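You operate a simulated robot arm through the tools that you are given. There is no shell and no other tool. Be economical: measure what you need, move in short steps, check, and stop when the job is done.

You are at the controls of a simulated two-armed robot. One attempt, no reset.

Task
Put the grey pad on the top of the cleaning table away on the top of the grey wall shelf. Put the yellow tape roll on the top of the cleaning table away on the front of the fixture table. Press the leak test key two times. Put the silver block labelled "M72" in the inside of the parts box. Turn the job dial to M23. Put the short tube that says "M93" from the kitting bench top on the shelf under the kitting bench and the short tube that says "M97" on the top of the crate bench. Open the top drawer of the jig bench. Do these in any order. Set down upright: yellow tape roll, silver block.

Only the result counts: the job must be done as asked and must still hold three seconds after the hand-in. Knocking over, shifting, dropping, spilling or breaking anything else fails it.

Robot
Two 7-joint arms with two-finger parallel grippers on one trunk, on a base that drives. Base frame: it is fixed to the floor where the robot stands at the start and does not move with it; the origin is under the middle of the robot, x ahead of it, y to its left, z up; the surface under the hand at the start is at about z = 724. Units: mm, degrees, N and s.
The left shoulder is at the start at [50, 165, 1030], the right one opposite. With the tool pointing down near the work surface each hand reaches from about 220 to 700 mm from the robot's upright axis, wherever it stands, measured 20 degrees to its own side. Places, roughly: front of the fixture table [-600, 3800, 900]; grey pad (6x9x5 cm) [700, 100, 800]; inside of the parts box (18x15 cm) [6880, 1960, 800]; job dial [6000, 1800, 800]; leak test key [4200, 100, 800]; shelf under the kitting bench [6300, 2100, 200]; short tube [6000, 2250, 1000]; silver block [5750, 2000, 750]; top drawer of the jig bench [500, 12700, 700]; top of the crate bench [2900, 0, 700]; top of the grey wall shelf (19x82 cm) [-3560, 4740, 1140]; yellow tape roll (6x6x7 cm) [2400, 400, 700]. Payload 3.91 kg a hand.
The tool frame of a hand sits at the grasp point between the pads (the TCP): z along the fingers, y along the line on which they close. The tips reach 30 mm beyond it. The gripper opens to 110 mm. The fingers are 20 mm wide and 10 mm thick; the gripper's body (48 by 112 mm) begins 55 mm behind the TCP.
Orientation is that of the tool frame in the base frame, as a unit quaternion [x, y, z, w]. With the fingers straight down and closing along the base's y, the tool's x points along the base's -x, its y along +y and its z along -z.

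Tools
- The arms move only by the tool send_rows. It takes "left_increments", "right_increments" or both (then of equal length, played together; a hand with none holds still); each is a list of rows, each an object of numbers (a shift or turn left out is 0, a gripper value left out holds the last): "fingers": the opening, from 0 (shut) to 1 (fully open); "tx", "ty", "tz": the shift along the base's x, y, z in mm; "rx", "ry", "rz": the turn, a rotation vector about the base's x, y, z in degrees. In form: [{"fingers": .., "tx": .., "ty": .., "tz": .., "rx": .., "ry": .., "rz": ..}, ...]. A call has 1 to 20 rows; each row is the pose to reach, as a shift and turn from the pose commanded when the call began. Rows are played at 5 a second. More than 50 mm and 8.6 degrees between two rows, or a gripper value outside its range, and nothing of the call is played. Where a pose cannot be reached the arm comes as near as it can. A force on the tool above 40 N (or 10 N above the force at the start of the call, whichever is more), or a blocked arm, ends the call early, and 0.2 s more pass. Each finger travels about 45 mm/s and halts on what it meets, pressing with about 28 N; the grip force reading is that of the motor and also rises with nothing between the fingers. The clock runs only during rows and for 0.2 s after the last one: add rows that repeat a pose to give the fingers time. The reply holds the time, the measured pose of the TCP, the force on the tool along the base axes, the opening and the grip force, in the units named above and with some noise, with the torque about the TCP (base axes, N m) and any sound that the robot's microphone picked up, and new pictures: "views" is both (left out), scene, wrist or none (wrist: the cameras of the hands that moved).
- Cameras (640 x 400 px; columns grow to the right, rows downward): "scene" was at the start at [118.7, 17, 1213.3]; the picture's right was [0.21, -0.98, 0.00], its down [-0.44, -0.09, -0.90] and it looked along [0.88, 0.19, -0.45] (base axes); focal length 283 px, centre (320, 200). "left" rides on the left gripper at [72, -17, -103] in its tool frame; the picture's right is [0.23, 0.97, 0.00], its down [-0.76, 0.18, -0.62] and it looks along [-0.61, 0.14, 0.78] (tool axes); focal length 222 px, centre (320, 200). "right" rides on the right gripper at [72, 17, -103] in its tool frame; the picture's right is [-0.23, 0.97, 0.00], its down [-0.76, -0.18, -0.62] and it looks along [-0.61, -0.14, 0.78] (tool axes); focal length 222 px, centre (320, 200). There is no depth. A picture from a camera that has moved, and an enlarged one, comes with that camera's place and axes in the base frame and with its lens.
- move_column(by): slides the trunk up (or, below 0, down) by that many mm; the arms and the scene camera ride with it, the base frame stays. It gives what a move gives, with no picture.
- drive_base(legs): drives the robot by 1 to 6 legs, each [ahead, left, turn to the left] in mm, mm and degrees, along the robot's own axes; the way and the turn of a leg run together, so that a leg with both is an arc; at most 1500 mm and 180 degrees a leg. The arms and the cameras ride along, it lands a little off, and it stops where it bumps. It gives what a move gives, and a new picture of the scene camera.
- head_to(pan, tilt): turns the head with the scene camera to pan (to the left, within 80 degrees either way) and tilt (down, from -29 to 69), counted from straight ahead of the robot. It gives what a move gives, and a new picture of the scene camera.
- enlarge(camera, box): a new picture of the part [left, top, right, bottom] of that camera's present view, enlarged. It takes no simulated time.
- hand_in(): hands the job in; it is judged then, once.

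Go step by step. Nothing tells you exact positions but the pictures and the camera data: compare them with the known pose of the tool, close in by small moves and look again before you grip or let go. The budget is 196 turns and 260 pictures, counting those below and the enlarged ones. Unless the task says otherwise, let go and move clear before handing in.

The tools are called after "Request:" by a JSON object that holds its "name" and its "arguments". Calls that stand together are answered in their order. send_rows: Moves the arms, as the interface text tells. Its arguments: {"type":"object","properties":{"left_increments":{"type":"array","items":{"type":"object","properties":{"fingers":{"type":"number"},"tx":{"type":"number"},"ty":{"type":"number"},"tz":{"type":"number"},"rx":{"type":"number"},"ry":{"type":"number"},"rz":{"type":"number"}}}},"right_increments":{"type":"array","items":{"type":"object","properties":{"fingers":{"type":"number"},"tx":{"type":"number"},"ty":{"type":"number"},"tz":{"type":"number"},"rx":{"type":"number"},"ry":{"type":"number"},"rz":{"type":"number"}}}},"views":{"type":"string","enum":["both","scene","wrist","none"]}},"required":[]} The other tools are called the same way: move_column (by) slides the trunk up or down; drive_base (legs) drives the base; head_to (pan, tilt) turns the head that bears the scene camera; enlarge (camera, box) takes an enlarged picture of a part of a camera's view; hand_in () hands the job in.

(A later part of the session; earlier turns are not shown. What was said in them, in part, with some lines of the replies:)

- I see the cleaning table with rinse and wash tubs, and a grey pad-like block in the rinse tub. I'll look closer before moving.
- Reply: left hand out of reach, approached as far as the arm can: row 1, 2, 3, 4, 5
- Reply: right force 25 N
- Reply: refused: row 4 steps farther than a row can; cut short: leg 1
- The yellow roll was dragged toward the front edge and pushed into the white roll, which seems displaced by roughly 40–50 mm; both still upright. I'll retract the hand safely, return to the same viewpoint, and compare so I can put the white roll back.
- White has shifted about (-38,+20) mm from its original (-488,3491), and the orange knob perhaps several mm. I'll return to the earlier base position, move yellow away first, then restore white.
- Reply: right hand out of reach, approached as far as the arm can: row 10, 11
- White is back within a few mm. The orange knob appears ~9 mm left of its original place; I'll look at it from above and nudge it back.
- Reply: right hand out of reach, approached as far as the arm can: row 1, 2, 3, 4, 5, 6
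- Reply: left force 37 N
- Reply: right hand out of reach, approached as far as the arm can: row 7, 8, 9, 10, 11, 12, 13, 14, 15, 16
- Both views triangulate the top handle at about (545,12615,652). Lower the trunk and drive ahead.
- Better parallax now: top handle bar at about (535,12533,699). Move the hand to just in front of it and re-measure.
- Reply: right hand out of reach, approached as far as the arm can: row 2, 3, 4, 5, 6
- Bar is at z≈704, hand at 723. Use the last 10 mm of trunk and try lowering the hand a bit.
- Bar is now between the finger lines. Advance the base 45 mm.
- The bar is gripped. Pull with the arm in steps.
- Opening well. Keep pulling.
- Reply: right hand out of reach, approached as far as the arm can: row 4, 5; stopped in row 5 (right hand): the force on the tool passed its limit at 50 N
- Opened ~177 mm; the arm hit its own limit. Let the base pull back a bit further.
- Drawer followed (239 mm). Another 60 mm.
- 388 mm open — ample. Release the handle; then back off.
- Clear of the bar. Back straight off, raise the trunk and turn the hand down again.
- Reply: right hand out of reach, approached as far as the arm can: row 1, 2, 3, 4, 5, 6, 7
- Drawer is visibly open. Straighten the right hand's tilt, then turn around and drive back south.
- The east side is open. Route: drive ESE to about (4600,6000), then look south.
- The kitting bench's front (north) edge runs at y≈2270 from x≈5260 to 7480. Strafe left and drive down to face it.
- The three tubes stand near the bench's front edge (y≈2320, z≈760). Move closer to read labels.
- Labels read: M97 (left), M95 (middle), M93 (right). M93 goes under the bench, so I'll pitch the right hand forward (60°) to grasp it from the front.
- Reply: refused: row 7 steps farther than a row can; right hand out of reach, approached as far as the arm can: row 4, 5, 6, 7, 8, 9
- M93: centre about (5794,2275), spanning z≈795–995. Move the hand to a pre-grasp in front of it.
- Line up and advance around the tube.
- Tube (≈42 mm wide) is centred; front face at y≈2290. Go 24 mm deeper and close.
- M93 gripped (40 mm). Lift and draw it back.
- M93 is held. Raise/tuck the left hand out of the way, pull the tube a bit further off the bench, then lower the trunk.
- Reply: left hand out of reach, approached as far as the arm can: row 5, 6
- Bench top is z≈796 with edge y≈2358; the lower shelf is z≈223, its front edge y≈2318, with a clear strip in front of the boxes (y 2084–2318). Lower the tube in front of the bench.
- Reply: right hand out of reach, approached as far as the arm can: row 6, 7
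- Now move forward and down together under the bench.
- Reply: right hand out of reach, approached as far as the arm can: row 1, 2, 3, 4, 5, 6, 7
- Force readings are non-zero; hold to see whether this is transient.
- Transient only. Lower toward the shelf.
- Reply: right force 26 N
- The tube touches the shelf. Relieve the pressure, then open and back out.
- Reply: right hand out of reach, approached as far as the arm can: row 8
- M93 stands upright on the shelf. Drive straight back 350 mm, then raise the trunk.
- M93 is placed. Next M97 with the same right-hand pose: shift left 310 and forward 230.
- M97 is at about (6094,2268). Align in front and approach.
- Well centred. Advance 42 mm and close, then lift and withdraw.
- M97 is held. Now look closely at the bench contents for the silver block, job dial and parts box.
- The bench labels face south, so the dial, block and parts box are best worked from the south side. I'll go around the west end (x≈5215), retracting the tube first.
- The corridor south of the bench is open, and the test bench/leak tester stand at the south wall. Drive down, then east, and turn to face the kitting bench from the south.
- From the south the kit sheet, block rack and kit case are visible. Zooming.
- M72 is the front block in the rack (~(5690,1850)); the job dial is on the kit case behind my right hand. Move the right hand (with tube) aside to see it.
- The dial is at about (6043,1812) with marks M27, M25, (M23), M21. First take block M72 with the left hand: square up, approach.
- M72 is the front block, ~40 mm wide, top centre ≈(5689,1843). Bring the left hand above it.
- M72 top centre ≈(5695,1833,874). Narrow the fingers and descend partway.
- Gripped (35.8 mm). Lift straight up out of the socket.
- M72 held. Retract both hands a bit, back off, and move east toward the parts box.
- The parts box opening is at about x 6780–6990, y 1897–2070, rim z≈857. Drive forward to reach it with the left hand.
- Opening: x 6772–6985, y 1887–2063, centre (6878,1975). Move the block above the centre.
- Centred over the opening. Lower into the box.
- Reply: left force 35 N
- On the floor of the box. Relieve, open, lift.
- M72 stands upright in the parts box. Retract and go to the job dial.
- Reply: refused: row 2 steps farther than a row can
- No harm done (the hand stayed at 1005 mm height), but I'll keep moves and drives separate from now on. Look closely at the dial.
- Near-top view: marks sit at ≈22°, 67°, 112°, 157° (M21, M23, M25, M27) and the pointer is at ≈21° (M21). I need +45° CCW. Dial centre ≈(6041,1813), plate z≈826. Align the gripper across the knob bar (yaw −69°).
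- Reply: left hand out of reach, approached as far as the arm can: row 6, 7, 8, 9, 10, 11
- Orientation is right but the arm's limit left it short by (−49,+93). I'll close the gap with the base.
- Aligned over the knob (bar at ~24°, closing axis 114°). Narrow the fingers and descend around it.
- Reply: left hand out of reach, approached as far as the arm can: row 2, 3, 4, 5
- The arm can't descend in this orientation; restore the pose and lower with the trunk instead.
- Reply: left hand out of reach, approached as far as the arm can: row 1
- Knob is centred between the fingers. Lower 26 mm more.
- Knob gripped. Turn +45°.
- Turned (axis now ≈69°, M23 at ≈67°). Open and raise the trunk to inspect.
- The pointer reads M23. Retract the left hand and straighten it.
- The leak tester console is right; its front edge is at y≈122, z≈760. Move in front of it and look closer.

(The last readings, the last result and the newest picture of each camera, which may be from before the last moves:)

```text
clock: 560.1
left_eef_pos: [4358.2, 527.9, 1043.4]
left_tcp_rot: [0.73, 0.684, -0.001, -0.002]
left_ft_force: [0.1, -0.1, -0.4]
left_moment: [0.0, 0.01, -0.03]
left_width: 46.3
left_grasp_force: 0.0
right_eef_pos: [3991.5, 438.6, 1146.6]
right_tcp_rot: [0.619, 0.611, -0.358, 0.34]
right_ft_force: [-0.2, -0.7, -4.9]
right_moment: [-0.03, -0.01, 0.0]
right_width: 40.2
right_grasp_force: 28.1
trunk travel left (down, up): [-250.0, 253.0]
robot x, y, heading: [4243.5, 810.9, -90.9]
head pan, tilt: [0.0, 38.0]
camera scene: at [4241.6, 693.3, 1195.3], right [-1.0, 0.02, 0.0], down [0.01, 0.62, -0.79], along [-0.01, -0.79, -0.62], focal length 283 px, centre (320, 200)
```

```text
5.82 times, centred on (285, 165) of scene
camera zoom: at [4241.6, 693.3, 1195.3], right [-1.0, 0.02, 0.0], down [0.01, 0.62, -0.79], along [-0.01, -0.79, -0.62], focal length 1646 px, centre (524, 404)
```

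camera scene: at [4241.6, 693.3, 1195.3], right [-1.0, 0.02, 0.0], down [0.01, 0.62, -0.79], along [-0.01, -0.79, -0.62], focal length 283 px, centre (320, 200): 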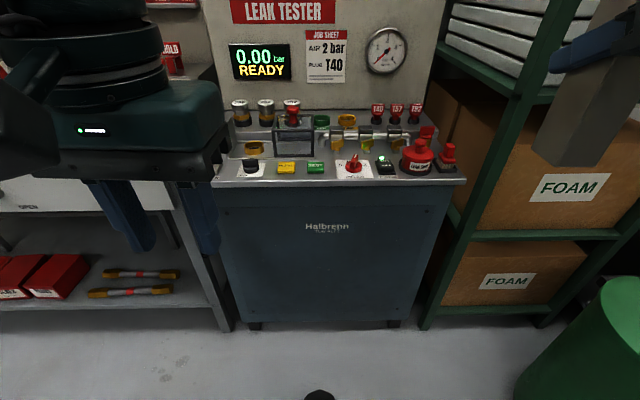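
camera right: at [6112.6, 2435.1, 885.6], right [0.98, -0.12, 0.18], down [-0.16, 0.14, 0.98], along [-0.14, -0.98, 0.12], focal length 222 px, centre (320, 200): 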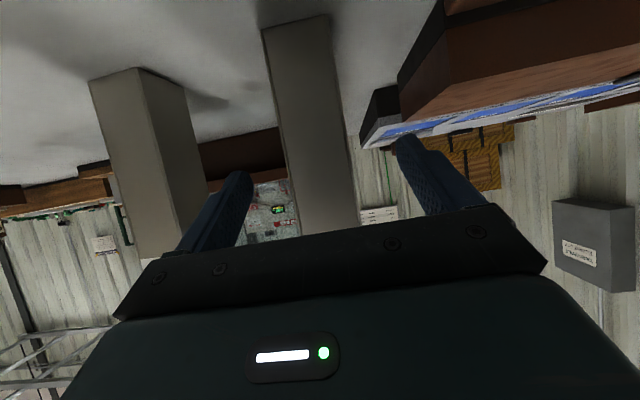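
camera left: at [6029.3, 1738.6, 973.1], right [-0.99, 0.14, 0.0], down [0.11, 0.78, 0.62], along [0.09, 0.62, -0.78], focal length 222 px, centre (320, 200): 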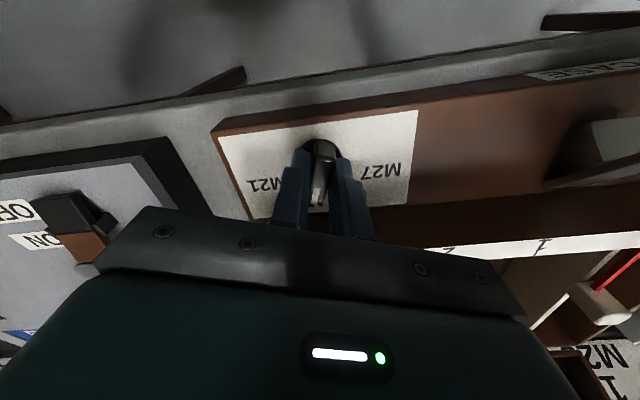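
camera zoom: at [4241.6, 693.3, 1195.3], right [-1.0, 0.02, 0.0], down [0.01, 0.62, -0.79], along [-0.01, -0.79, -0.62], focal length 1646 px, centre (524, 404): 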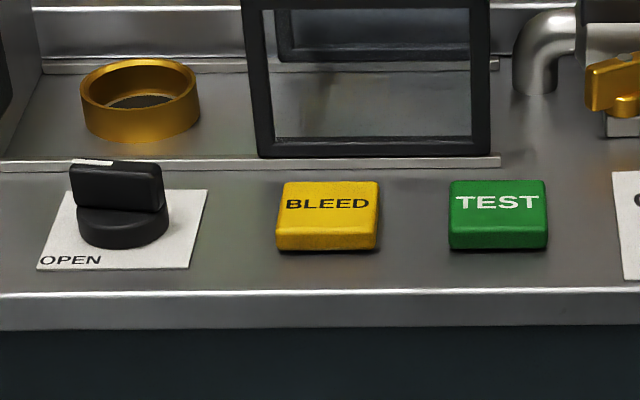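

The green TEST key is at about (4246,0,775). Drive in 230 mm, then bring the left hand (closed fingers) over it.

Request:
{"name": "drive_base", "arguments": {"legs": [[230, 0, 0.9]]}}

Request:
{"name": "send_rows", "arguments": {"left_increments": [{"tx": -25, "ty": -40, "fingers": 0}, {"tx": -50, "ty": -80, "fingers": 0}, {"tx": -75, "ty": -120, "fingers": 0}, {"tx": -100, "ty": -160, "fingers": 0}, {"tx": -110, "ty": -200, "fingers": 0}, {"tx": -110, "ty": -240, "fingers": 0}, {"tx": -110, "ty": -240, "tz": -40, "fingers": 0}, {"tx": -110, "ty": -240, "tz": -40, "fingers": 0}], "views": "both"}}

```text
clock: 561.8
left_eef_pos: [4363.7, 298.9, 1044.1]
left_tcp_rot: [0.724, 0.69, 0.0, -0.001]
left_ft_force: [-0.7, -0.8, 0.4]
left_moment: [0.02, 0.01, -0.01]
left_width: 46.2
left_grasp_force: 0.1
right_eef_pos: [3998.3, 200.7, 1146.9]
right_tcp_rot: [0.614, 0.617, -0.354, 0.343]
right_ft_force: [0.2, -0.5, -3.2]
right_moment: [-0.04, -0.02, -0.01]
right_width: 39.8
right_grasp_force: 28.4
trunk travel left (down, up): [-250.0, 253.0]
robot x, y, heading: [4242.4, 584.9, -89.8]
head pan, tilt: [0.0, 38.0]
camera scene: at [4242.4, 461.8, 1195.2], right [-1.0, 0.0, 0.0], down [0.0, 0.62, -0.79], along [0.0, -0.79, -0.62], focal length 283 px, centre (320, 200)
```

scene: 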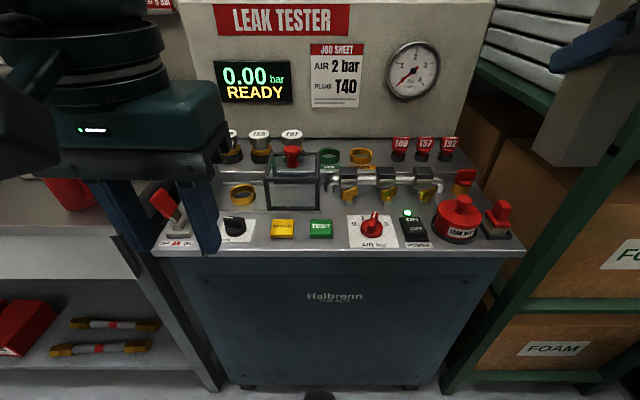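

```text
clock: 563.6
left_eef_pos: [4254.9, 59.2, 1003.5]
left_tcp_rot: [0.723, 0.69, -0.001, -0.001]
left_ft_force: [-0.1, 0.3, 0.4]
left_moment: [0.01, 0.01, -0.01]
left_width: 0.0
left_grasp_force: 27.9
right_eef_pos: [3999.1, 201.6, 1148.4]
right_tcp_rot: [0.613, 0.617, -0.354, 0.344]
right_ft_force: [-0.4, 0.4, -4.3]
right_moment: [0.0, -0.03, 0.01]
right_width: 40.1
right_grasp_force: 27.5
trunk travel left (down, up): [-250.0, 253.0]
robot x, y, heading: [4246.5, 583.1, -89.6]
head pan, tilt: [0.0, 38.0]
camera scene: at [4242.4, 462.2, 1195.3], right [-1.0, 0.0, 0.0], down [0.0, 0.62, -0.79], along [0.0, -0.79, -0.62], focal length 283 px, centre (320, 200)
camera left: at [4241.9, 133.6, 1107.5], right [0.98, 0.18, 0.0], down [0.14, -0.77, 0.62], along [0.11, -0.61, -0.78], focal length 222 px, centre (320, 200)
```

scene: 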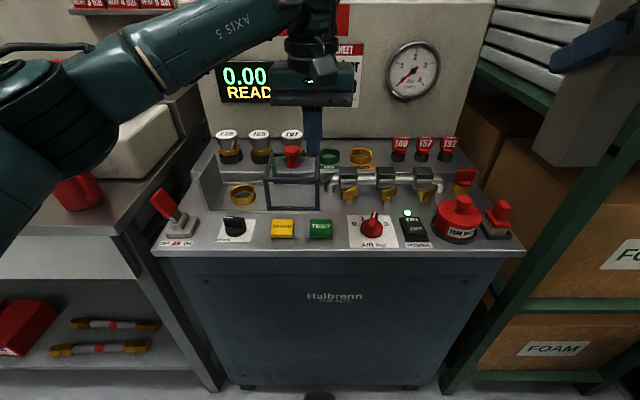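
left: 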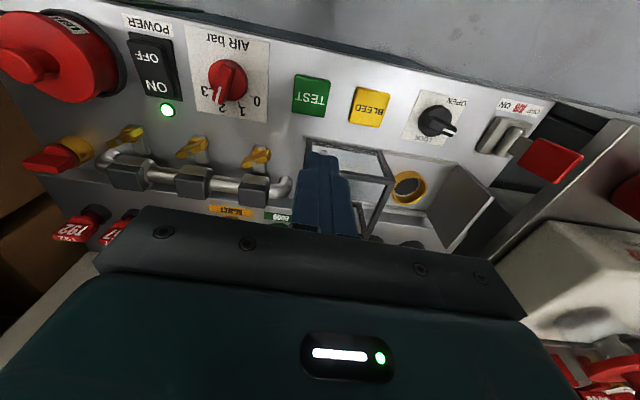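

Triangulated: TEST key at (4245,65,815). Align and lower to 15 mm above.

Request:
{"name": "send_rows", "arguments": {"left_increments": [{"tx": -10, "ty": 6}, {"tx": -10, "ty": 6, "tz": -45}, {"tx": -10, "ty": 6, "tz": -90}, {"tx": -10, "ty": 6, "tz": -125}, {"tx": -10, "ty": 6, "tz": -140}, {"tx": -10, "ty": 6, "tz": -140}], "views": "both"}}

```text
clock: 565.0
left_eef_pos: [4243.8, 63.9, 860.4]
left_tcp_rot: [0.722, 0.691, 0.0, -0.001]
left_ft_force: [-0.1, 0.5, -0.4]
left_moment: [0.01, 0.02, 0.01]
left_width: 0.0
left_grasp_force: 28.0
right_eef_pos: [3999.5, 201.9, 1147.7]
right_tcp_rot: [0.613, 0.617, -0.355, 0.343]
right_ft_force: [0.5, 0.5, -4.7]
right_moment: [0.0, 0.0, -0.01]
right_width: 40.0
right_grasp_force: 27.4
trunk travel left (down, up): [-250.0, 253.0]
robot x, y, heading: [4245.3, 577.1, -89.8]
head pan, tilt: [0.0, 38.0]
camera scene: at [4242.4, 462.2, 1195.3], right [-1.0, 0.0, 0.0], down [0.0, 0.62, -0.79], along [0.0, -0.79, -0.62], focal length 283 px, centre (320, 200)
camera left: at [4230.3, 139.0, 965.9], right [0.98, 0.18, 0.0], down [0.14, -0.77, 0.62], along [0.11, -0.61, -0.78], focal length 222 px, centre (320, 200)
```

scene: 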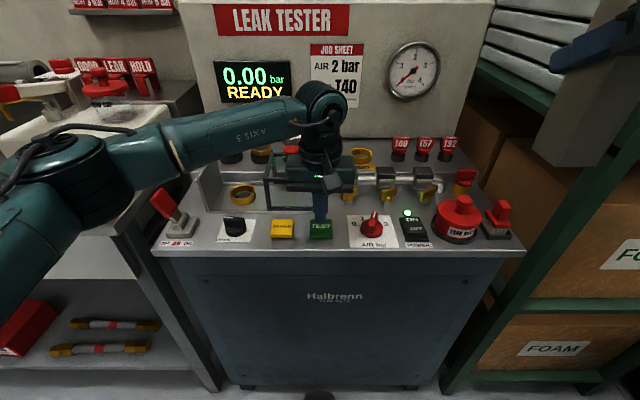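
left: 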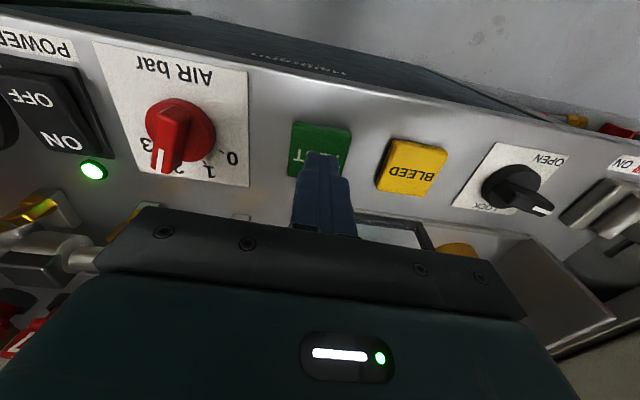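

Fingertips are right above TEST. Press slowly and watch force and sound.

Request:
{"name": "send_rows", "arguments": {"left_increments": [{"ty": 4, "tz": -8}, {"ty": 4, "tz": -14}, {"ty": 4, "tz": -18}, {"ty": 4, "tz": -20}], "views": "scene"}}

```text
clock: 566.0
left_eef_pos: [4243.7, 69.9, 843.4]
left_tcp_rot: [0.723, 0.691, 0.0, 0.0]
left_ft_force: [0.1, 0.2, 0.4]
left_moment: [0.02, 0.02, 0.01]
left_width: 0.0
left_grasp_force: 27.8
right_eef_pos: [3998.6, 201.2, 1148.0]
right_tcp_rot: [0.614, 0.616, -0.354, 0.343]
right_ft_force: [0.5, -0.8, -4.1]
right_moment: [-0.03, -0.01, -0.03]
right_width: 39.9
right_grasp_force: 27.6
trunk travel left (down, up): [-250.0, 253.0]
robot x, y, heading: [4246.0, 580.0, -89.7]
head pan, tilt: [0.0, 38.0]
camera scene: at [4242.4, 462.3, 1195.3], right [-1.0, 0.0, 0.0], down [0.0, 0.62, -0.79], along [0.0, -0.79, -0.62], focal length 283 px, centre (320, 200)
```

scene: 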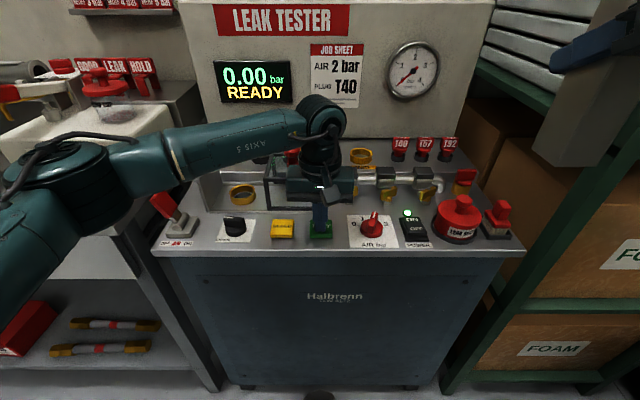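

No contact yet; continue down in small steps.

Request:
{"name": "send_rows", "arguments": {"left_increments": [{"tz": -3}, {"tz": -5}, {"tz": -7}, {"tz": -9}], "views": "none"}}

```text
clock: 567.0
left_eef_pos: [4244.1, 68.5, 834.8]
left_tcp_rot: [0.723, 0.69, -0.001, -0.001]
left_ft_force: [2.4, 1.4, 8.4]
left_moment: [0.06, -0.1, 0.06]
left_width: 0.1
left_grasp_force: 27.6
right_eef_pos: [3998.3, 202.1, 1147.4]
right_tcp_rot: [0.612, 0.618, -0.353, 0.344]
right_ft_force: [-0.8, 0.5, -4.0]
right_moment: [-0.01, 0.0, 0.01]
right_width: 39.8
right_grasp_force: 27.7
trunk travel left (down, up): [-250.0, 253.0]
robot x, y, heading: [4241.7, 578.8, -89.8]
head pan, tilt: [0.0, 38.0]
heard: click
```

Click — press one. Lift clear 20 mm, see that the key released, then press again.

Request:
{"name": "send_rows", "arguments": {"left_increments": [{"tz": 10}, {"tz": 20}, {"tz": 20}, {"tz": 20}], "views": "scene"}}

```text
clock: 568.0
left_eef_pos: [4242.3, 68.4, 853.3]
left_tcp_rot: [0.724, 0.69, 0.0, -0.001]
left_ft_force: [0.2, 0.0, 0.4]
left_moment: [0.03, 0.0, -0.01]
left_width: 0.2
left_grasp_force: 28.1
right_eef_pos: [3998.8, 202.6, 1147.4]
right_tcp_rot: [0.613, 0.617, -0.354, 0.343]
right_ft_force: [0.5, 0.7, -3.4]
right_moment: [0.0, 0.03, 0.02]
right_width: 40.1
right_grasp_force: 28.1
trunk travel left (down, up): [-250.0, 253.0]
robot x, y, heading: [4244.9, 579.1, -89.7]
head pan, tilt: [0.0, 38.0]
camera scene: at [4242.4, 462.2, 1195.2], right [-1.0, 0.0, 0.0], down [0.0, 0.62, -0.79], along [0.0, -0.79, -0.62], focal length 283 px, centre (320, 200)
```

scene: 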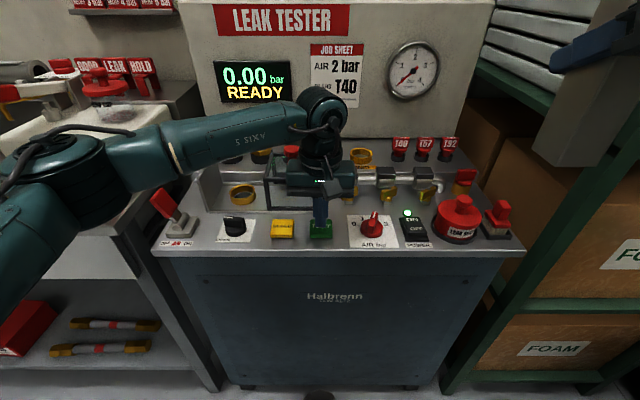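

Request:
{"name": "send_rows", "arguments": {"left_increments": [{"tz": -8}, {"tz": -13}, {"tz": -16}, {"tz": -18}, {"tz": -20}], "views": "none"}}

```text
clock: 569.2
left_eef_pos: [4243.3, 69.4, 835.8]
left_tcp_rot: [0.723, 0.691, 0.0, 0.0]
left_ft_force: [2.1, 2.9, 6.3]
left_moment: [0.08, -0.07, -0.02]
left_width: 0.0
left_grasp_force: 27.6
right_eef_pos: [3999.6, 203.1, 1148.8]
right_tcp_rot: [0.613, 0.618, -0.353, 0.343]
right_ft_force: [-0.3, -0.5, -2.6]
right_moment: [-0.03, 0.01, 0.0]
right_width: 39.9
right_grasp_force: 28.2
trunk travel left (down, up): [-250.0, 253.0]
robot x, y, heading: [4243.7, 579.4, -90.0]
head pan, tilt: [0.0, 38.0]
heard: click
```

Second click. Lift the hand well clear and retract.

Request:
{"name": "send_rows", "arguments": {"left_increments": [{"tz": 20}, {"tz": 60}, {"tz": 105}, {"tz": 150}, {"tz": 190}, {"tz": 200, "ty": 40}, {"tz": 200, "ty": 85}, {"tz": 200, "ty": 130}, {"tz": 200, "ty": 175}, {"tz": 200, "ty": 210, "tx": 30}, {"tz": 200, "ty": 240, "tx": 70}], "views": "none"}}

```text
clock: 571.6
left_eef_pos: [4315.0, 311.0, 1033.4]
left_tcp_rot: [0.723, 0.691, -0.001, -0.001]
left_ft_force: [-0.8, -0.7, 0.3]
left_moment: [-0.02, -0.01, 0.02]
left_width: 0.0
left_grasp_force: 28.3
right_eef_pos: [3999.4, 201.8, 1148.6]
right_tcp_rot: [0.612, 0.618, -0.354, 0.344]
right_ft_force: [0.1, -0.3, -3.7]
right_moment: [-0.03, 0.0, -0.04]
right_width: 40.2
right_grasp_force: 28.3
trunk travel left (down, up): [-250.0, 253.0]
robot x, y, heading: [4243.3, 576.9, -89.9]
head pan, tilt: [0.0, 38.0]
```

Now back off and look west toward the crate bench for M97.

Request:
{"name": "drive_base", "arguments": {"legs": [[-350, 0, 0]]}}

Request:
{"name": "head_to", "arguments": {"pan": -60, "tilt": 20}}

```text
clock: 573.9
left_eef_pos: [4311.2, 670.5, 1032.3]
left_tcp_rot: [0.722, 0.692, -0.001, -0.001]
left_ft_force: [-0.3, 0.2, 0.1]
left_moment: [0.02, 0.04, 0.0]
left_width: 0.3
left_grasp_force: 28.0
right_eef_pos: [3997.8, 561.4, 1148.2]
right_tcp_rot: [0.613, 0.618, -0.353, 0.343]
right_ft_force: [-0.5, 0.6, -4.7]
right_moment: [0.0, 0.0, -0.01]
right_width: 39.8
right_grasp_force: 28.2
trunk travel left (down, up): [-250.0, 253.0]
robot x, y, heading: [4242.2, 939.6, -89.7]
head pan, tilt: [0.0, 38.0]
camera scene: at [4241.1, 823.1, 1195.3], right [-1.0, -0.01, 0.0], down [0.0, 0.62, -0.79], along [0.0, -0.79, -0.62], focal length 283 px, centre (320, 200)
```

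scene: 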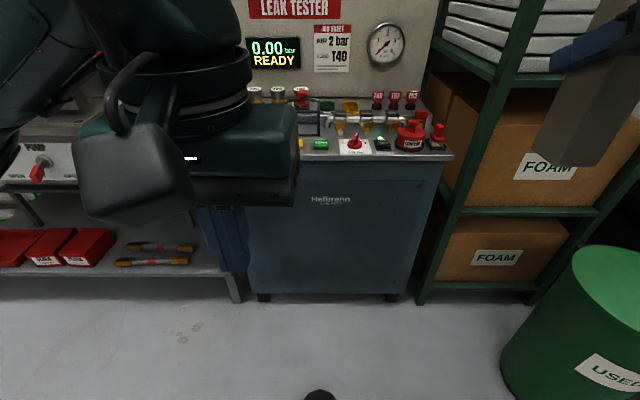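

```text
clock: 575.2
left_eef_pos: [4312.1, 670.6, 1032.7]
left_tcp_rot: [0.723, 0.691, 0.0, -0.001]
left_ft_force: [-0.6, -0.6, 0.9]
left_moment: [0.0, 0.01, 0.0]
left_width: 0.0
left_grasp_force: 27.9
right_eef_pos: [3998.5, 561.6, 1148.6]
right_tcp_rot: [0.613, 0.617, -0.354, 0.344]
right_ft_force: [0.5, 0.3, -4.0]
right_moment: [-0.05, -0.06, 0.01]
right_width: 40.0
right_grasp_force: 28.2
trunk travel left (down, up): [-250.0, 253.0]
robot x, y, heading: [4239.7, 940.9, -89.6]
head pan, tilt: [-60.0, 20.0]
camera scene: at [4160.2, 862.1, 1223.7], right [-0.51, 0.86, 0.0], down [0.3, 0.17, -0.94], along [-0.81, -0.47, -0.34], focal length 283 px, centre (320, 200)
```

scene: 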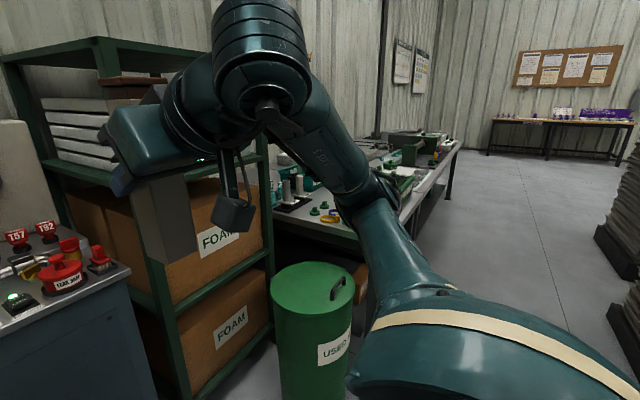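

The aisle past the crate bench is clear (USED bin near (3430,410), low). Strafe west to x≈2950 and look at the crate bench.

Request:
{"name": "drive_base", "arguments": {"legs": [[-60, 0, 0], [0, -1290, 0]]}}

Request:
{"name": "head_to", "arguments": {"pan": 0, "tilt": 30}}

```text
clock: 587.3
left_eef_pos: [3025.5, 725.8, 1033.2]
left_tcp_rot: [0.724, 0.689, 0.0, -0.001]
left_ft_force: [0.5, -0.3, 0.4]
left_moment: [0.0, 0.0, 0.01]
left_width: 0.0
left_grasp_force: 27.4
right_eef_pos: [2713.7, 619.6, 1148.4]
right_tcp_rot: [0.615, 0.616, -0.355, 0.342]
right_ft_force: [0.0, -0.1, -3.8]
right_moment: [-0.05, -0.01, -0.02]
right_width: 39.6
right_grasp_force: 27.7
trunk travel left (down, up): [-250.0, 253.0]
robot x, y, heading: [2954.1, 997.9, -90.2]
head pan, tilt: [-60.0, 20.0]
camera scene: at [2875.1, 919.2, 1223.7], right [-0.5, 0.87, 0.0], down [0.3, 0.17, -0.94], along [-0.81, -0.47, -0.34], focal length 283 px, centre (320, 200)
```

scene: 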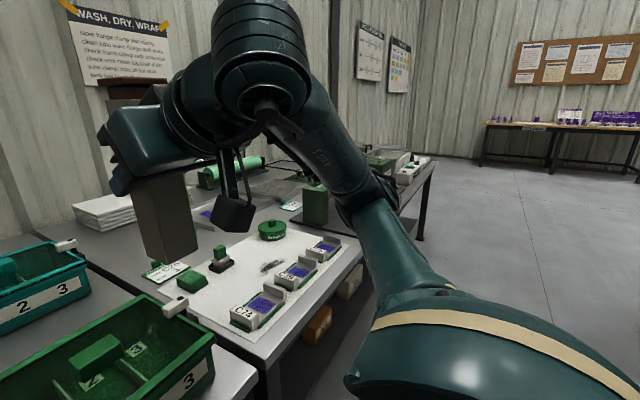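

```text
clock: 588.6
left_eef_pos: [3027.1, 724.9, 1033.6]
left_tcp_rot: [0.725, 0.689, 0.0, -0.001]
left_ft_force: [0.8, 0.0, 0.0]
left_moment: [-0.02, 0.02, 0.06]
left_width: 0.1
left_grasp_force: 27.7
right_eef_pos: [2712.5, 620.1, 1147.4]
right_tcp_rot: [0.614, 0.617, -0.354, 0.343]
right_ft_force: [-0.4, 0.2, -3.5]
right_moment: [0.02, 0.03, -0.03]
right_width: 40.0
right_grasp_force: 27.8
trunk travel left (down, up): [-250.0, 253.0]
robot x, y, heading: [2956.8, 998.2, -90.2]
head pan, tilt: [0.0, 30.0]
camera scene: at [2955.8, 875.4, 1207.6], right [-1.0, 0.0, 0.0], down [0.0, 0.5, -0.87], along [0.0, -0.87, -0.5], focal length 283 px, centre (320, 200)
```

scene: 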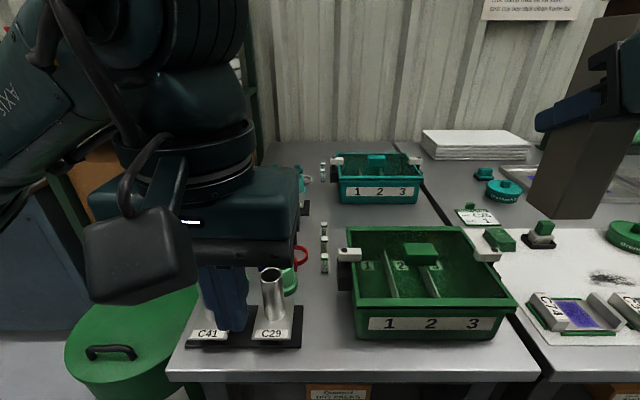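

I need a better view of free space; move the left hand aside.

Request:
{"name": "send_rows", "arguments": {"left_increments": [{"tx": 45, "tz": 20}, {"tx": 90, "tz": 30}, {"tx": 135, "tz": 40}, {"tx": 180, "tz": 40}, {"tx": 220, "tz": 40}], "views": "none"}}

Request:
{"name": "head_to", "arguments": {"pan": 0, "tilt": 40}}

```text
clock: 589.8
left_eef_pos: [3246.2, 724.8, 1072.2]
left_tcp_rot: [0.724, 0.69, -0.001, -0.001]
left_ft_force: [0.5, -0.1, 0.1]
left_moment: [0.01, -0.02, 0.03]
left_width: 0.2
left_grasp_force: 28.4
right_eef_pos: [2710.4, 618.2, 1147.7]
right_tcp_rot: [0.614, 0.616, -0.355, 0.342]
right_ft_force: [1.3, 0.0, -4.4]
right_moment: [-0.04, 0.01, 0.05]
right_width: 39.7
right_grasp_force: 28.4
trunk travel left (down, up): [-250.0, 253.0]
robot x, y, heading: [2955.9, 997.1, -89.7]
head pan, tilt: [0.0, 30.0]
```

```text
clock: 590.5
left_eef_pos: [3244.7, 724.3, 1072.0]
left_tcp_rot: [0.724, 0.69, 0.0, 0.0]
left_ft_force: [0.4, -0.1, -0.3]
left_moment: [0.0, 0.0, -0.01]
left_width: 0.0
left_grasp_force: 28.1
right_eef_pos: [2712.2, 619.2, 1147.9]
right_tcp_rot: [0.613, 0.617, -0.354, 0.343]
right_ft_force: [1.0, 0.2, -3.6]
right_moment: [-0.02, -0.01, 0.03]
right_width: 40.0
right_grasp_force: 28.3
trunk travel left (down, up): [-250.0, 253.0]
robot x, y, heading: [2954.5, 998.1, -89.8]
head pan, tilt: [0.0, 40.0]
camera scene: at [2955.9, 880.8, 1192.3], right [-1.0, 0.0, 0.0], down [0.0, 0.64, -0.77], along [0.0, -0.77, -0.64], focal length 283 px, centre (320, 200)
```

scene: 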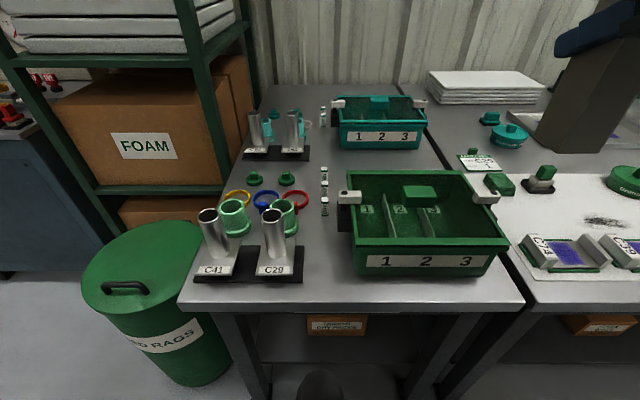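

There's a free patch between the tube stand and the green crate at about (2940,550). Shift the base 130 mm left so the right hand can reach it.

Request:
{"name": "drive_base", "arguments": {"legs": [[0, 130, 0]]}}

Request:
{"name": "send_rows", "arguments": {"right_increments": [{"tx": 40, "ty": -10, "tz": -20}, {"tx": 75, "ty": -30, "tz": -40}, {"tx": 98, "ty": -50, "tz": -70}, {"tx": 98, "ty": -69, "tz": -110}, {"tx": 98, "ty": -69, "tz": -150}, {"tx": 98, "ty": -69, "tz": -150}], "views": "both"}}

```text
clock: 592.3
left_eef_pos: [3377.0, 725.9, 1071.8]
left_tcp_rot: [0.723, 0.691, -0.001, -0.001]
left_ft_force: [-0.3, 0.1, -0.8]
left_moment: [-0.01, 0.01, -0.02]
left_width: 0.3
left_grasp_force: 28.2
right_eef_pos: [2842.3, 619.5, 1148.1]
right_tcp_rot: [0.613, 0.618, -0.354, 0.343]
right_ft_force: [0.0, -0.2, -4.2]
right_moment: [-0.03, 0.0, 0.0]
right_width: 39.9
right_grasp_force: 28.3
trunk travel left (down, up): [-250.0, 253.0]
robot x, y, heading: [3087.6, 996.6, -90.1]
head pan, tilt: [0.0, 40.0]
camera scene: at [3086.2, 881.1, 1192.3], right [-1.0, 0.0, 0.0], down [0.0, 0.64, -0.77], along [0.0, -0.77, -0.64], focal length 283 px, centre (320, 200)
```

scene: 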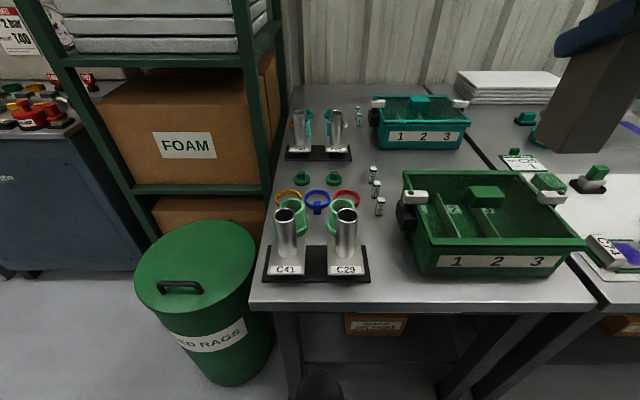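

```text
clock: 593.7
left_eef_pos: [3376.5, 724.3, 1072.2]
left_tcp_rot: [0.723, 0.691, -0.001, 0.0]
left_ft_force: [-0.9, 0.1, -0.4]
left_moment: [0.01, 0.01, -0.04]
left_width: 0.0
left_grasp_force: 28.0
right_eef_pos: [2943.5, 550.1, 994.6]
right_tcp_rot: [0.613, 0.617, -0.354, 0.343]
right_ft_force: [0.8, -0.8, -4.3]
right_moment: [-0.03, -0.01, 0.0]
right_width: 39.8
right_grasp_force: 27.9
trunk travel left (down, up): [-250.0, 253.0]
robot x, y, heading: [3084.3, 997.6, -89.8]
head pan, tilt: [0.0, 40.0]
camera scene: at [3086.1, 881.1, 1192.3], right [-1.0, 0.0, 0.0], down [0.0, 0.64, -0.77], along [0.0, -0.77, -0.64], focal length 283 px, centre (320, 200)
camera right: at [2959.9, 675.1, 984.7], right [0.98, -0.12, 0.18], down [-0.16, 0.14, 0.98], along [-0.14, -0.98, 0.12], focal length 222 px, centre (320, 200)
```

scene: 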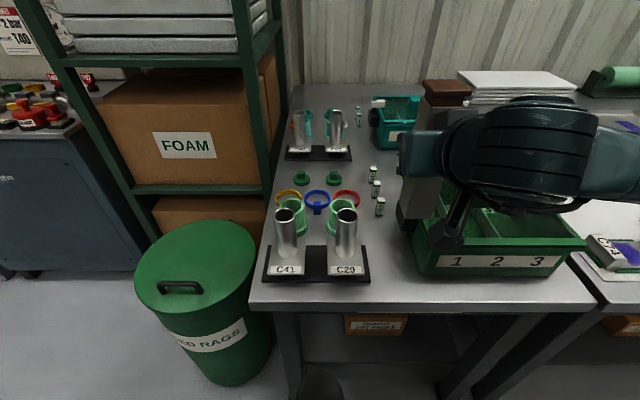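
right: 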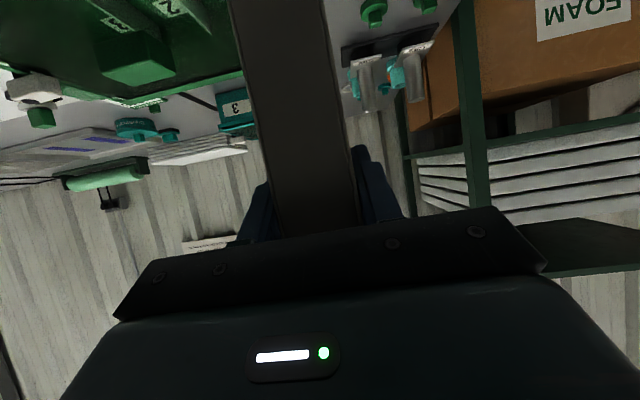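

The crate flares outward at its rim, so that patch is too tight. The area behind the green crate (x≈2780, y≈150) is free and wide. Raise the tube, shift the base, then reach over.

Request:
{"name": "send_rows", "arguments": {"right_increments": [{"tz": 40}, {"tz": 70}, {"tz": 70}], "views": "none"}}

Request:
{"name": "drive_base", "arguments": {"legs": [[0, -160, 0], [60, 0, 0]]}}

Request:
{"name": "head_to", "arguments": {"pan": 25, "tilt": 35}}

```text
clock: 594.5
left_eef_pos: [3376.2, 725.6, 1072.0]
left_tcp_rot: [0.723, 0.691, -0.001, 0.0]
left_ft_force: [0.5, 0.3, 0.4]
left_moment: [-0.02, -0.01, 0.02]
left_width: 0.1
left_grasp_force: 28.0
right_eef_pos: [2941.4, 548.6, 1067.7]
right_tcp_rot: [0.612, 0.618, -0.353, 0.344]
right_ft_force: [-0.4, -0.9, -4.1]
right_moment: [-0.02, 0.0, 0.01]
right_width: 39.9
right_grasp_force: 27.8
trunk travel left (down, up): [-250.0, 253.0]
robot x, y, heading: [3082.5, 995.5, -89.8]
head pan, tilt: [0.0, 40.0]
```

```text
clock: 597.1
left_eef_pos: [3219.6, 666.7, 1071.1]
left_tcp_rot: [0.722, 0.691, -0.001, -0.001]
left_ft_force: [-0.6, 0.5, -0.9]
left_moment: [0.01, -0.02, 0.01]
left_width: 0.0
left_grasp_force: 28.2
right_eef_pos: [2784.7, 488.8, 1067.8]
right_tcp_rot: [0.612, 0.619, -0.353, 0.343]
right_ft_force: [0.1, -0.3, -3.5]
right_moment: [-0.03, 0.02, 0.01]
right_width: 40.1
right_grasp_force: 27.7
trunk travel left (down, up): [-250.0, 253.0]
robot x, y, heading: [2926.4, 939.7, -89.4]
head pan, tilt: [0.0, 40.0]
camera scene: at [2928.4, 822.2, 1192.2], right [-1.0, -0.01, 0.0], down [0.0, 0.64, -0.77], along [0.01, -0.77, -0.64], focal length 283 px, centre (320, 200)
```

scene: 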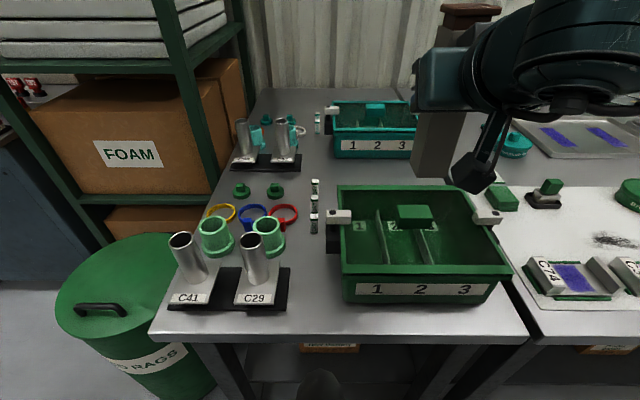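

```text
clock: 598.0
left_eef_pos: [3218.7, 667.9, 1072.7]
left_tcp_rot: [0.721, 0.693, -0.001, -0.001]
left_ft_force: [1.2, 0.0, 0.1]
left_moment: [0.0, -0.02, 0.02]
left_width: 0.0
left_grasp_force: 28.2
right_eef_pos: [2783.8, 489.8, 1068.0]
right_tcp_rot: [0.613, 0.619, -0.353, 0.343]
right_ft_force: [0.3, 0.3, -3.3]
right_moment: [-0.01, -0.01, 0.01]
right_width: 39.8
right_grasp_force: 27.9
trunk travel left (down, up): [-250.0, 253.0]
robot x, y, heading: [2924.9, 939.9, -89.5]
head pan, tilt: [25.0, 35.0]
camera scene: at [2965.5, 828.2, 1199.8], right [-0.9, -0.43, 0.0], down [-0.25, 0.52, -0.82], along [0.35, -0.74, -0.57], focal length 283 px, centre (320, 200)
```

scene: 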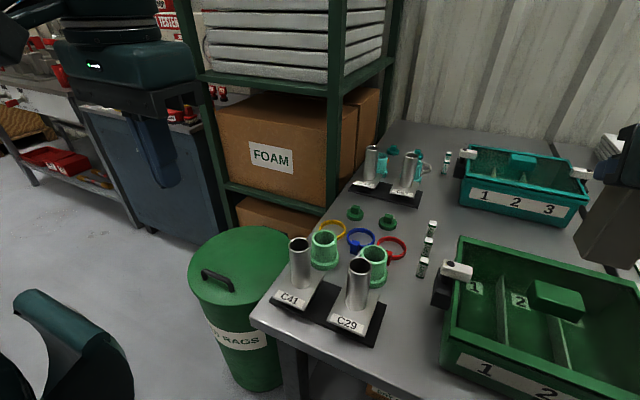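

The strip between the two crates is visibly free at (2790,130–250). Extend the tube over it.

Request:
{"name": "send_rows", "arguments": {"right_increments": [{"ty": -45}, {"ty": -90}, {"ty": -135}, {"ty": -180}, {"ty": -225}, {"ty": -270}, {"ty": -310}, {"ty": -335}, {"ty": -335}], "views": "both"}}

```text
clock: 600.0
left_eef_pos: [3218.0, 667.1, 1072.7]
left_tcp_rot: [0.722, 0.691, 0.0, 0.0]
left_ft_force: [0.5, -0.4, -0.6]
left_moment: [-0.01, 0.01, 0.03]
left_width: 0.1
left_grasp_force: 28.0
right_eef_pos: [2783.7, 153.7, 1067.0]
right_tcp_rot: [0.612, 0.62, -0.352, 0.343]
right_ft_force: [0.0, -0.4, -4.1]
right_moment: [0.0, 0.02, 0.02]
right_width: 39.6
right_grasp_force: 27.9
trunk travel left (down, up): [-250.0, 253.0]
robot x, y, heading: [2928.4, 941.2, -89.7]
head pan, tilt: [25.0, 35.0]
camera scene: at [2965.4, 828.0, 1199.8], right [-0.9, -0.43, 0.0], down [-0.25, 0.52, -0.82], along [0.35, -0.74, -0.57], focal length 283 px, centre (320, 200)
camera right: at [2799.8, 280.5, 1057.5], right [0.98, -0.11, 0.18], down [-0.16, 0.14, 0.98], along [-0.14, -0.98, 0.12], focal length 222 px, centre (320, 200)
```

scene: 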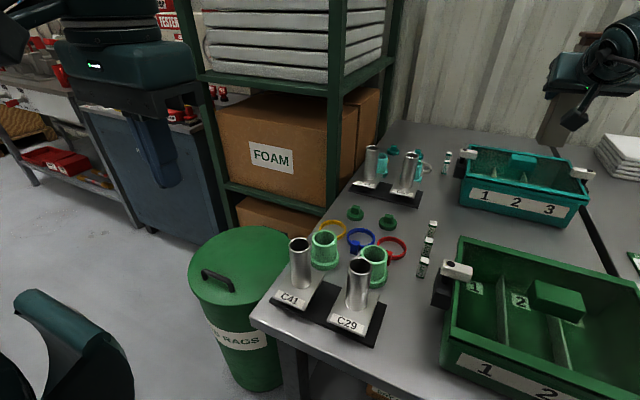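
right: 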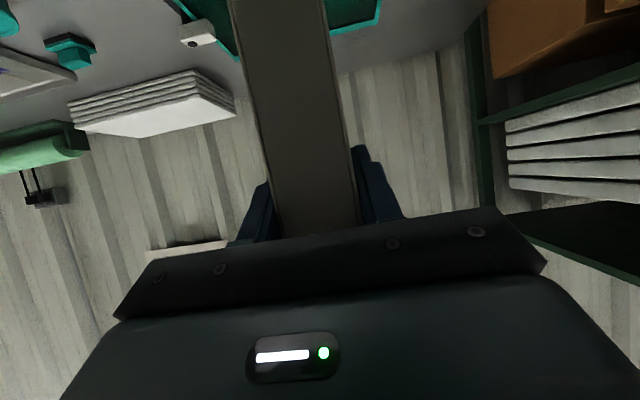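

Reached (2784,154). Lower gradually.

Request:
{"name": "send_rows", "arguments": {"right_increments": [{"tz": -40}, {"tz": -80}, {"tz": -120}, {"tz": -160}, {"tz": -190}, {"tz": -190}], "views": "none"}}

Request:
{"name": "head_to", "arguments": {"pan": 0, "tilt": 30}}

Request:
{"name": "enlarge", "arguments": {"camera": "right", "box": [0, 0, 640, 400]}}

```text
clock: 601.4
left_eef_pos: [3219.1, 667.5, 1071.4]
left_tcp_rot: [0.723, 0.691, 0.0, -0.001]
left_ft_force: [0.8, -0.5, -0.6]
left_moment: [0.01, 0.0, 0.0]
left_width: 0.0
left_grasp_force: 27.3
right_eef_pos: [2784.4, 155.8, 879.4]
right_tcp_rot: [0.612, 0.618, -0.353, 0.343]
right_ft_force: [-0.1, 0.3, -3.5]
right_moment: [0.0, 0.02, -0.02]
right_width: 40.0
right_grasp_force: 27.9
trunk travel left (down, up): [-250.0, 253.0]
robot x, y, heading: [2923.8, 938.5, -89.5]
head pan, tilt: [25.0, 35.0]
```

```text
clock: 602.3
left_eef_pos: [3219.5, 667.1, 1072.1]
left_tcp_rot: [0.723, 0.691, 0.0, -0.001]
left_ft_force: [-0.3, 0.2, -1.0]
left_moment: [0.0, 0.01, 0.01]
left_width: 0.4
left_grasp_force: 27.5
right_eef_pos: [2783.8, 156.0, 878.2]
right_tcp_rot: [0.612, 0.619, -0.353, 0.343]
right_ft_force: [-0.4, 0.4, -3.5]
right_moment: [-0.01, 0.01, 0.0]
right_width: 39.8
right_grasp_force: 28.0
trunk travel left (down, up): [-250.0, 253.0]
robot x, y, heading: [2925.9, 938.3, -89.4]
head pan, tilt: [0.0, 30.0]
camera scene: at [2928.5, 817.1, 1207.6], right [-1.0, -0.01, 0.0], down [0.0, 0.5, -0.87], along [0.01, -0.87, -0.5], focal length 283 px, centre (320, 200)
```

scene: 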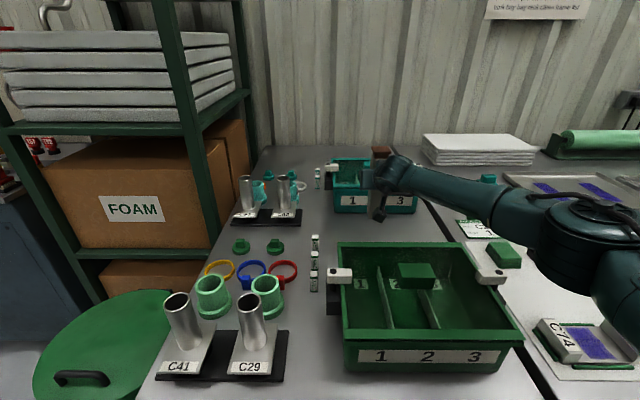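

```text
1.00 times, centred on (320, 200) of right (not enlarged: the box is as wide or as high as the picture)
camera zoom: at [2800.0, 281.2, 868.6], right [0.98, -0.11, 0.18], down [-0.16, 0.14, 0.98], along [-0.14, -0.98, 0.12], focal length 222 px, centre (320, 200)
```

zoom: 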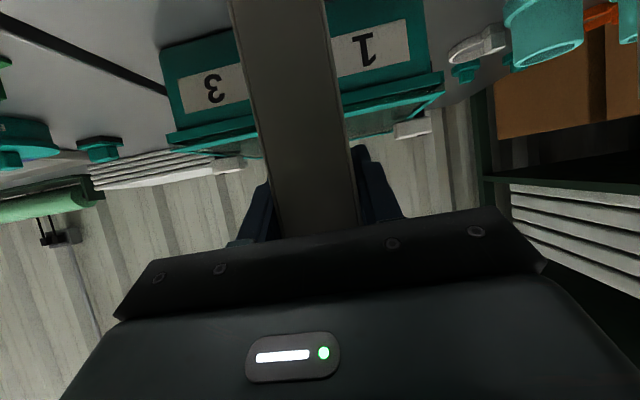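

Clear of the teal crate. Lower to contact.

Request:
{"name": "send_rows", "arguments": {"right_increments": [{"tz": -25}, {"tz": -42}, {"tz": -50}, {"tz": -54}, {"tz": -57}, {"tz": -57}], "views": "scene"}}

```text
clock: 603.7
left_eef_pos: [3218.4, 667.0, 1071.5]
left_tcp_rot: [0.722, 0.692, 0.0, -0.002]
left_ft_force: [-0.8, -0.5, 0.5]
left_moment: [-0.01, -0.03, -0.02]
left_width: 0.0
left_grasp_force: 27.9
right_eef_pos: [2784.1, 155.6, 821.5]
right_tcp_rot: [0.613, 0.618, -0.353, 0.343]
right_ft_force: [0.1, -0.7, -3.3]
right_moment: [-0.01, 0.0, 0.03]
right_width: 39.9
right_grasp_force: 28.1
trunk travel left (down, up): [-250.0, 253.0]
robot x, y, heading: [2924.7, 939.3, -89.8]
head pan, tilt: [0.0, 30.0]
camera scene: at [2928.4, 817.1, 1207.6], right [-1.0, -0.01, 0.0], down [0.0, 0.5, -0.87], along [0.01, -0.87, -0.5], focal length 283 px, centre (320, 200)
```

scene: 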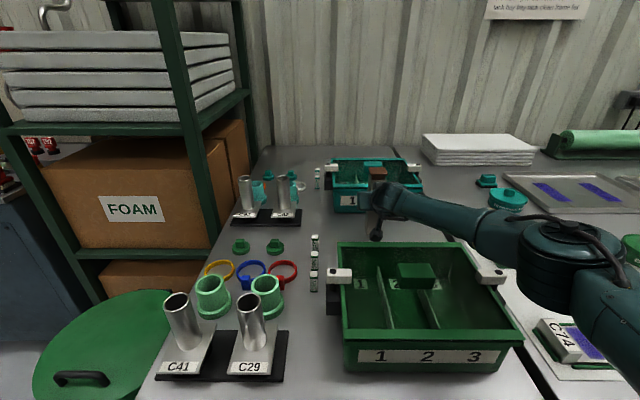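

No contact yet; continue in small steps.

Request:
{"name": "send_rows", "arguments": {"right_increments": [{"tz": -5}, {"tz": -10}, {"tz": -14}, {"tz": -14}], "views": "none"}}

```text
clock: 604.7
left_eef_pos: [3220.1, 670.6, 1073.2]
left_tcp_rot: [0.723, 0.691, -0.002, 0.0]
left_ft_force: [0.2, -0.6, 0.0]
left_moment: [0.05, -0.02, 0.0]
left_width: 0.1
left_grasp_force: 27.7
right_eef_pos: [2784.8, 154.3, 814.5]
right_tcp_rot: [0.61, 0.616, -0.357, 0.347]
right_ft_force: [-2.4, 3.6, 22.6]
right_moment: [-0.31, -0.24, -0.12]
right_width: 39.1
right_grasp_force: 27.1
trunk travel left (down, up): [-250.0, 253.0]
robot x, y, heading: [2929.2, 937.2, -89.5]
head pan, tilt: [0.0, 30.0]
```

Contact. Relieve a few mm, then open and back away along the tool axis.

Request:
{"name": "send_rows", "arguments": {"right_increments": [{"tz": 4}, {"tz": 6}, {"tz": 6}], "views": "none"}}

```text
clock: 605.5
left_eef_pos: [3219.4, 667.9, 1073.0]
left_tcp_rot: [0.721, 0.692, -0.001, -0.002]
left_ft_force: [-0.9, 0.3, 0.0]
left_moment: [0.01, 0.0, -0.01]
left_width: 0.0
left_grasp_force: 28.5
right_eef_pos: [2784.1, 156.2, 813.7]
right_tcp_rot: [0.611, 0.619, -0.354, 0.344]
right_ft_force: [1.4, -5.0, 9.4]
right_moment: [-0.65, -0.37, -0.05]
right_width: 39.8
right_grasp_force: 27.8
trunk travel left (down, up): [-250.0, 253.0]
robot x, y, heading: [2929.4, 937.5, -89.6]
head pan, tilt: [0.0, 30.0]
```

Request:
{"name": "send_rows", "arguments": {"right_increments": [{"tz": 2}, {"tz": 2, "fingers": 0.85}, {"tz": 2, "fingers": 0.85}, {"tz": 2, "fingers": 0.85}, {"tz": 2, "fingers": 0.85}, {"tz": 2, "fingers": 0.85}], "views": "both"}}

```text
clock: 606.9
left_eef_pos: [3219.9, 669.1, 1071.3]
left_tcp_rot: [0.722, 0.692, -0.001, -0.001]
left_ft_force: [0.5, -0.4, -0.7]
left_moment: [-0.04, -0.01, -0.02]
left_width: 0.0
left_grasp_force: 28.0
right_eef_pos: [2783.7, 154.3, 815.1]
right_tcp_rot: [0.612, 0.618, -0.353, 0.344]
right_ft_force: [0.0, -0.5, 0.3]
right_moment: [-0.02, 0.0, -0.01]
right_width: 93.5
right_grasp_force: 0.0
trunk travel left (down, up): [-250.0, 253.0]
robot x, y, heading: [2926.4, 940.1, -89.5]
head pan, tilt: [0.0, 30.0]
camera scene: at [2928.5, 817.6, 1207.6], right [-1.0, -0.01, 0.0], down [0.0, 0.5, -0.87], along [0.01, -0.87, -0.5], focal length 283 px, centre (320, 200)
camera right: at [2800.7, 280.7, 805.4], right [0.98, -0.11, 0.18], down [-0.16, 0.14, 0.98], along [-0.14, -0.98, 0.12], focal length 222 px, centre (320, 200)
```

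scene: 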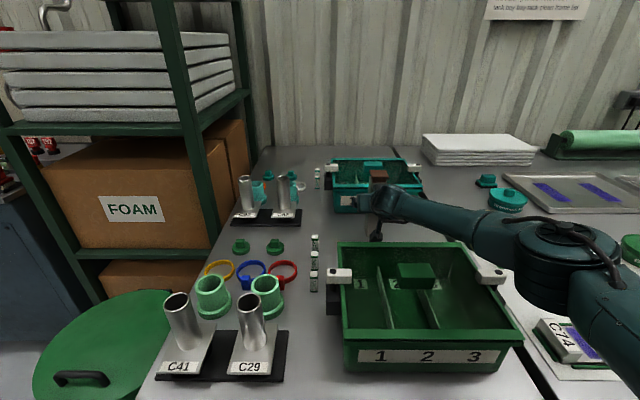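
right: 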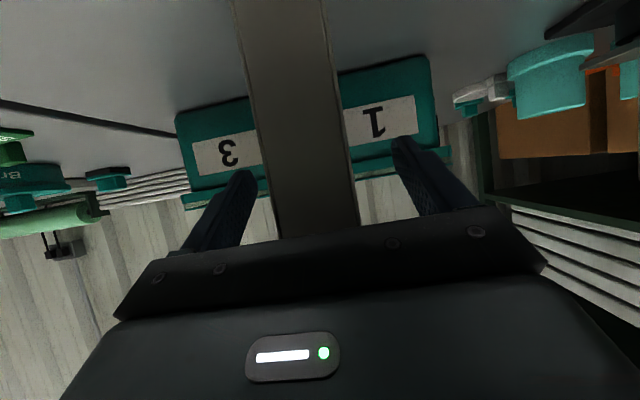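

Tube stands free between the open fingers. Move straight up above it, then pull back.

Request:
{"name": "send_rows", "arguments": {"right_increments": [{"tz": 25}, {"tz": 60}, {"tz": 100}, {"tz": 140}, {"tz": 180}, {"tz": 215}, {"tz": 245}, {"tz": 245, "ty": 45}, {"tz": 245, "ty": 90}, {"tz": 245, "ty": 135}, {"tz": 245, "ty": 180}, {"tz": 245, "ty": 225}, {"tz": 245, "ty": 270}, {"tz": 245, "ty": 315}], "views": "scene"}}

```text
clock: 609.9
left_eef_pos: [3217.2, 668.9, 1071.2]
left_tcp_rot: [0.722, 0.692, -0.001, -0.001]
left_ft_force: [-1.1, -0.4, -0.3]
left_moment: [0.0, -0.03, 0.02]
left_width: 0.2
left_grasp_force: 27.6
right_eef_pos: [2782.9, 469.4, 1057.5]
right_tcp_rot: [0.612, 0.618, -0.354, 0.344]
right_ft_force: [0.0, 0.5, 0.1]
right_moment: [-0.01, -0.01, -0.05]
right_width: 93.4
right_grasp_force: 0.1
trunk travel left (down, up): [-250.0, 253.0]
robot x, y, heading: [2927.7, 936.3, -89.6]
head pan, tilt: [0.0, 30.0]
camera scene: at [2928.4, 817.7, 1207.7], right [-1.0, -0.01, 0.0], down [0.0, 0.5, -0.87], along [0.01, -0.87, -0.5], focal length 283 px, centre (320, 200)
```

scene: 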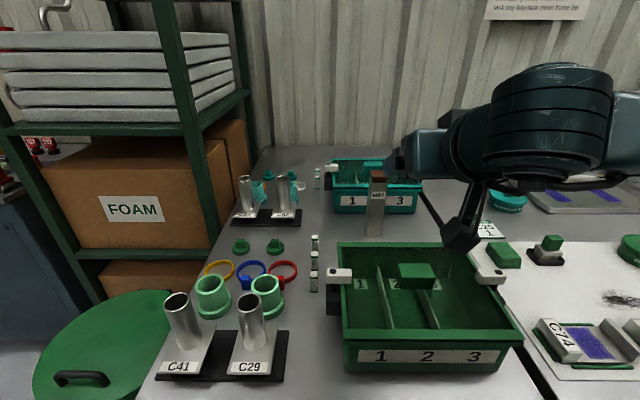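

All items are placed; back the robot clear of the bench, then hand in.

Request:
{"name": "drive_base", "arguments": {"legs": [[-150, 0, 0]]}}

```text
clock: 611.2
left_eef_pos: [3218.3, 818.2, 1070.8]
left_tcp_rot: [0.722, 0.691, -0.001, -0.001]
left_ft_force: [0.3, 0.9, -0.5]
left_moment: [0.02, 0.01, 0.01]
left_width: 0.0
left_grasp_force: 28.2
right_eef_pos: [2782.9, 617.5, 1060.1]
right_tcp_rot: [0.611, 0.619, -0.353, 0.345]
right_ft_force: [0.5, -0.2, 0.3]
right_moment: [-0.03, 0.0, -0.03]
right_width: 93.6
right_grasp_force: 0.0
trunk travel left (down, up): [-250.0, 253.0]
robot x, y, heading: [2927.5, 1085.7, -89.9]
head pan, tilt: [0.0, 30.0]
camera scene: at [2927.5, 967.8, 1207.7], right [-1.0, -0.01, 0.0], down [0.0, 0.5, -0.87], along [0.01, -0.87, -0.5], focal length 283 px, centre (320, 200)
```

scene: 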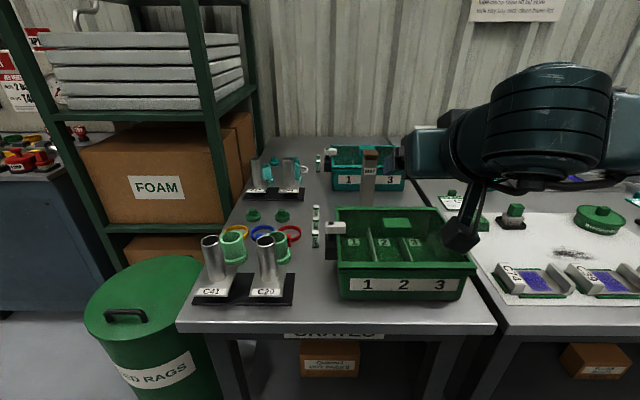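

Everything is in place and both hands are clear; handing in.

Request:
{"name": "hand_in", "arguments": {}}

```text
The job is handed in.
```

I finished all the tasks and handed the job in, but on the way I shifted two other items on the fixture table, and one of them is still slightly off.

While I was placing the yellow tape roll, the base drove off before the hand had lifted. That dragged the yellow roll into the white roll and probably nudged the orange knob.

- **White roll:** I put it back to within about 5 mm of where it stood.
- **Orange knob:** I left it about 5–7 mm from its original spot.
- **Yellow roll:** it is back at the front of the fixture table, standing upright.

The other results when I last looked:

- **Grey pad:** on top of the grey wall shelf.
- **Leak test key:** pressed twice, with a click heard each time.
- **M72 block:** upright inside the parts box.
- **Job dial:** pointing at M23.
- **Tubes:** M93 is standing on the shelf under the kitting bench, and M97 is standing on the crate bench.
- **Jig bench drawer:** the top drawer is open about 390 mm.
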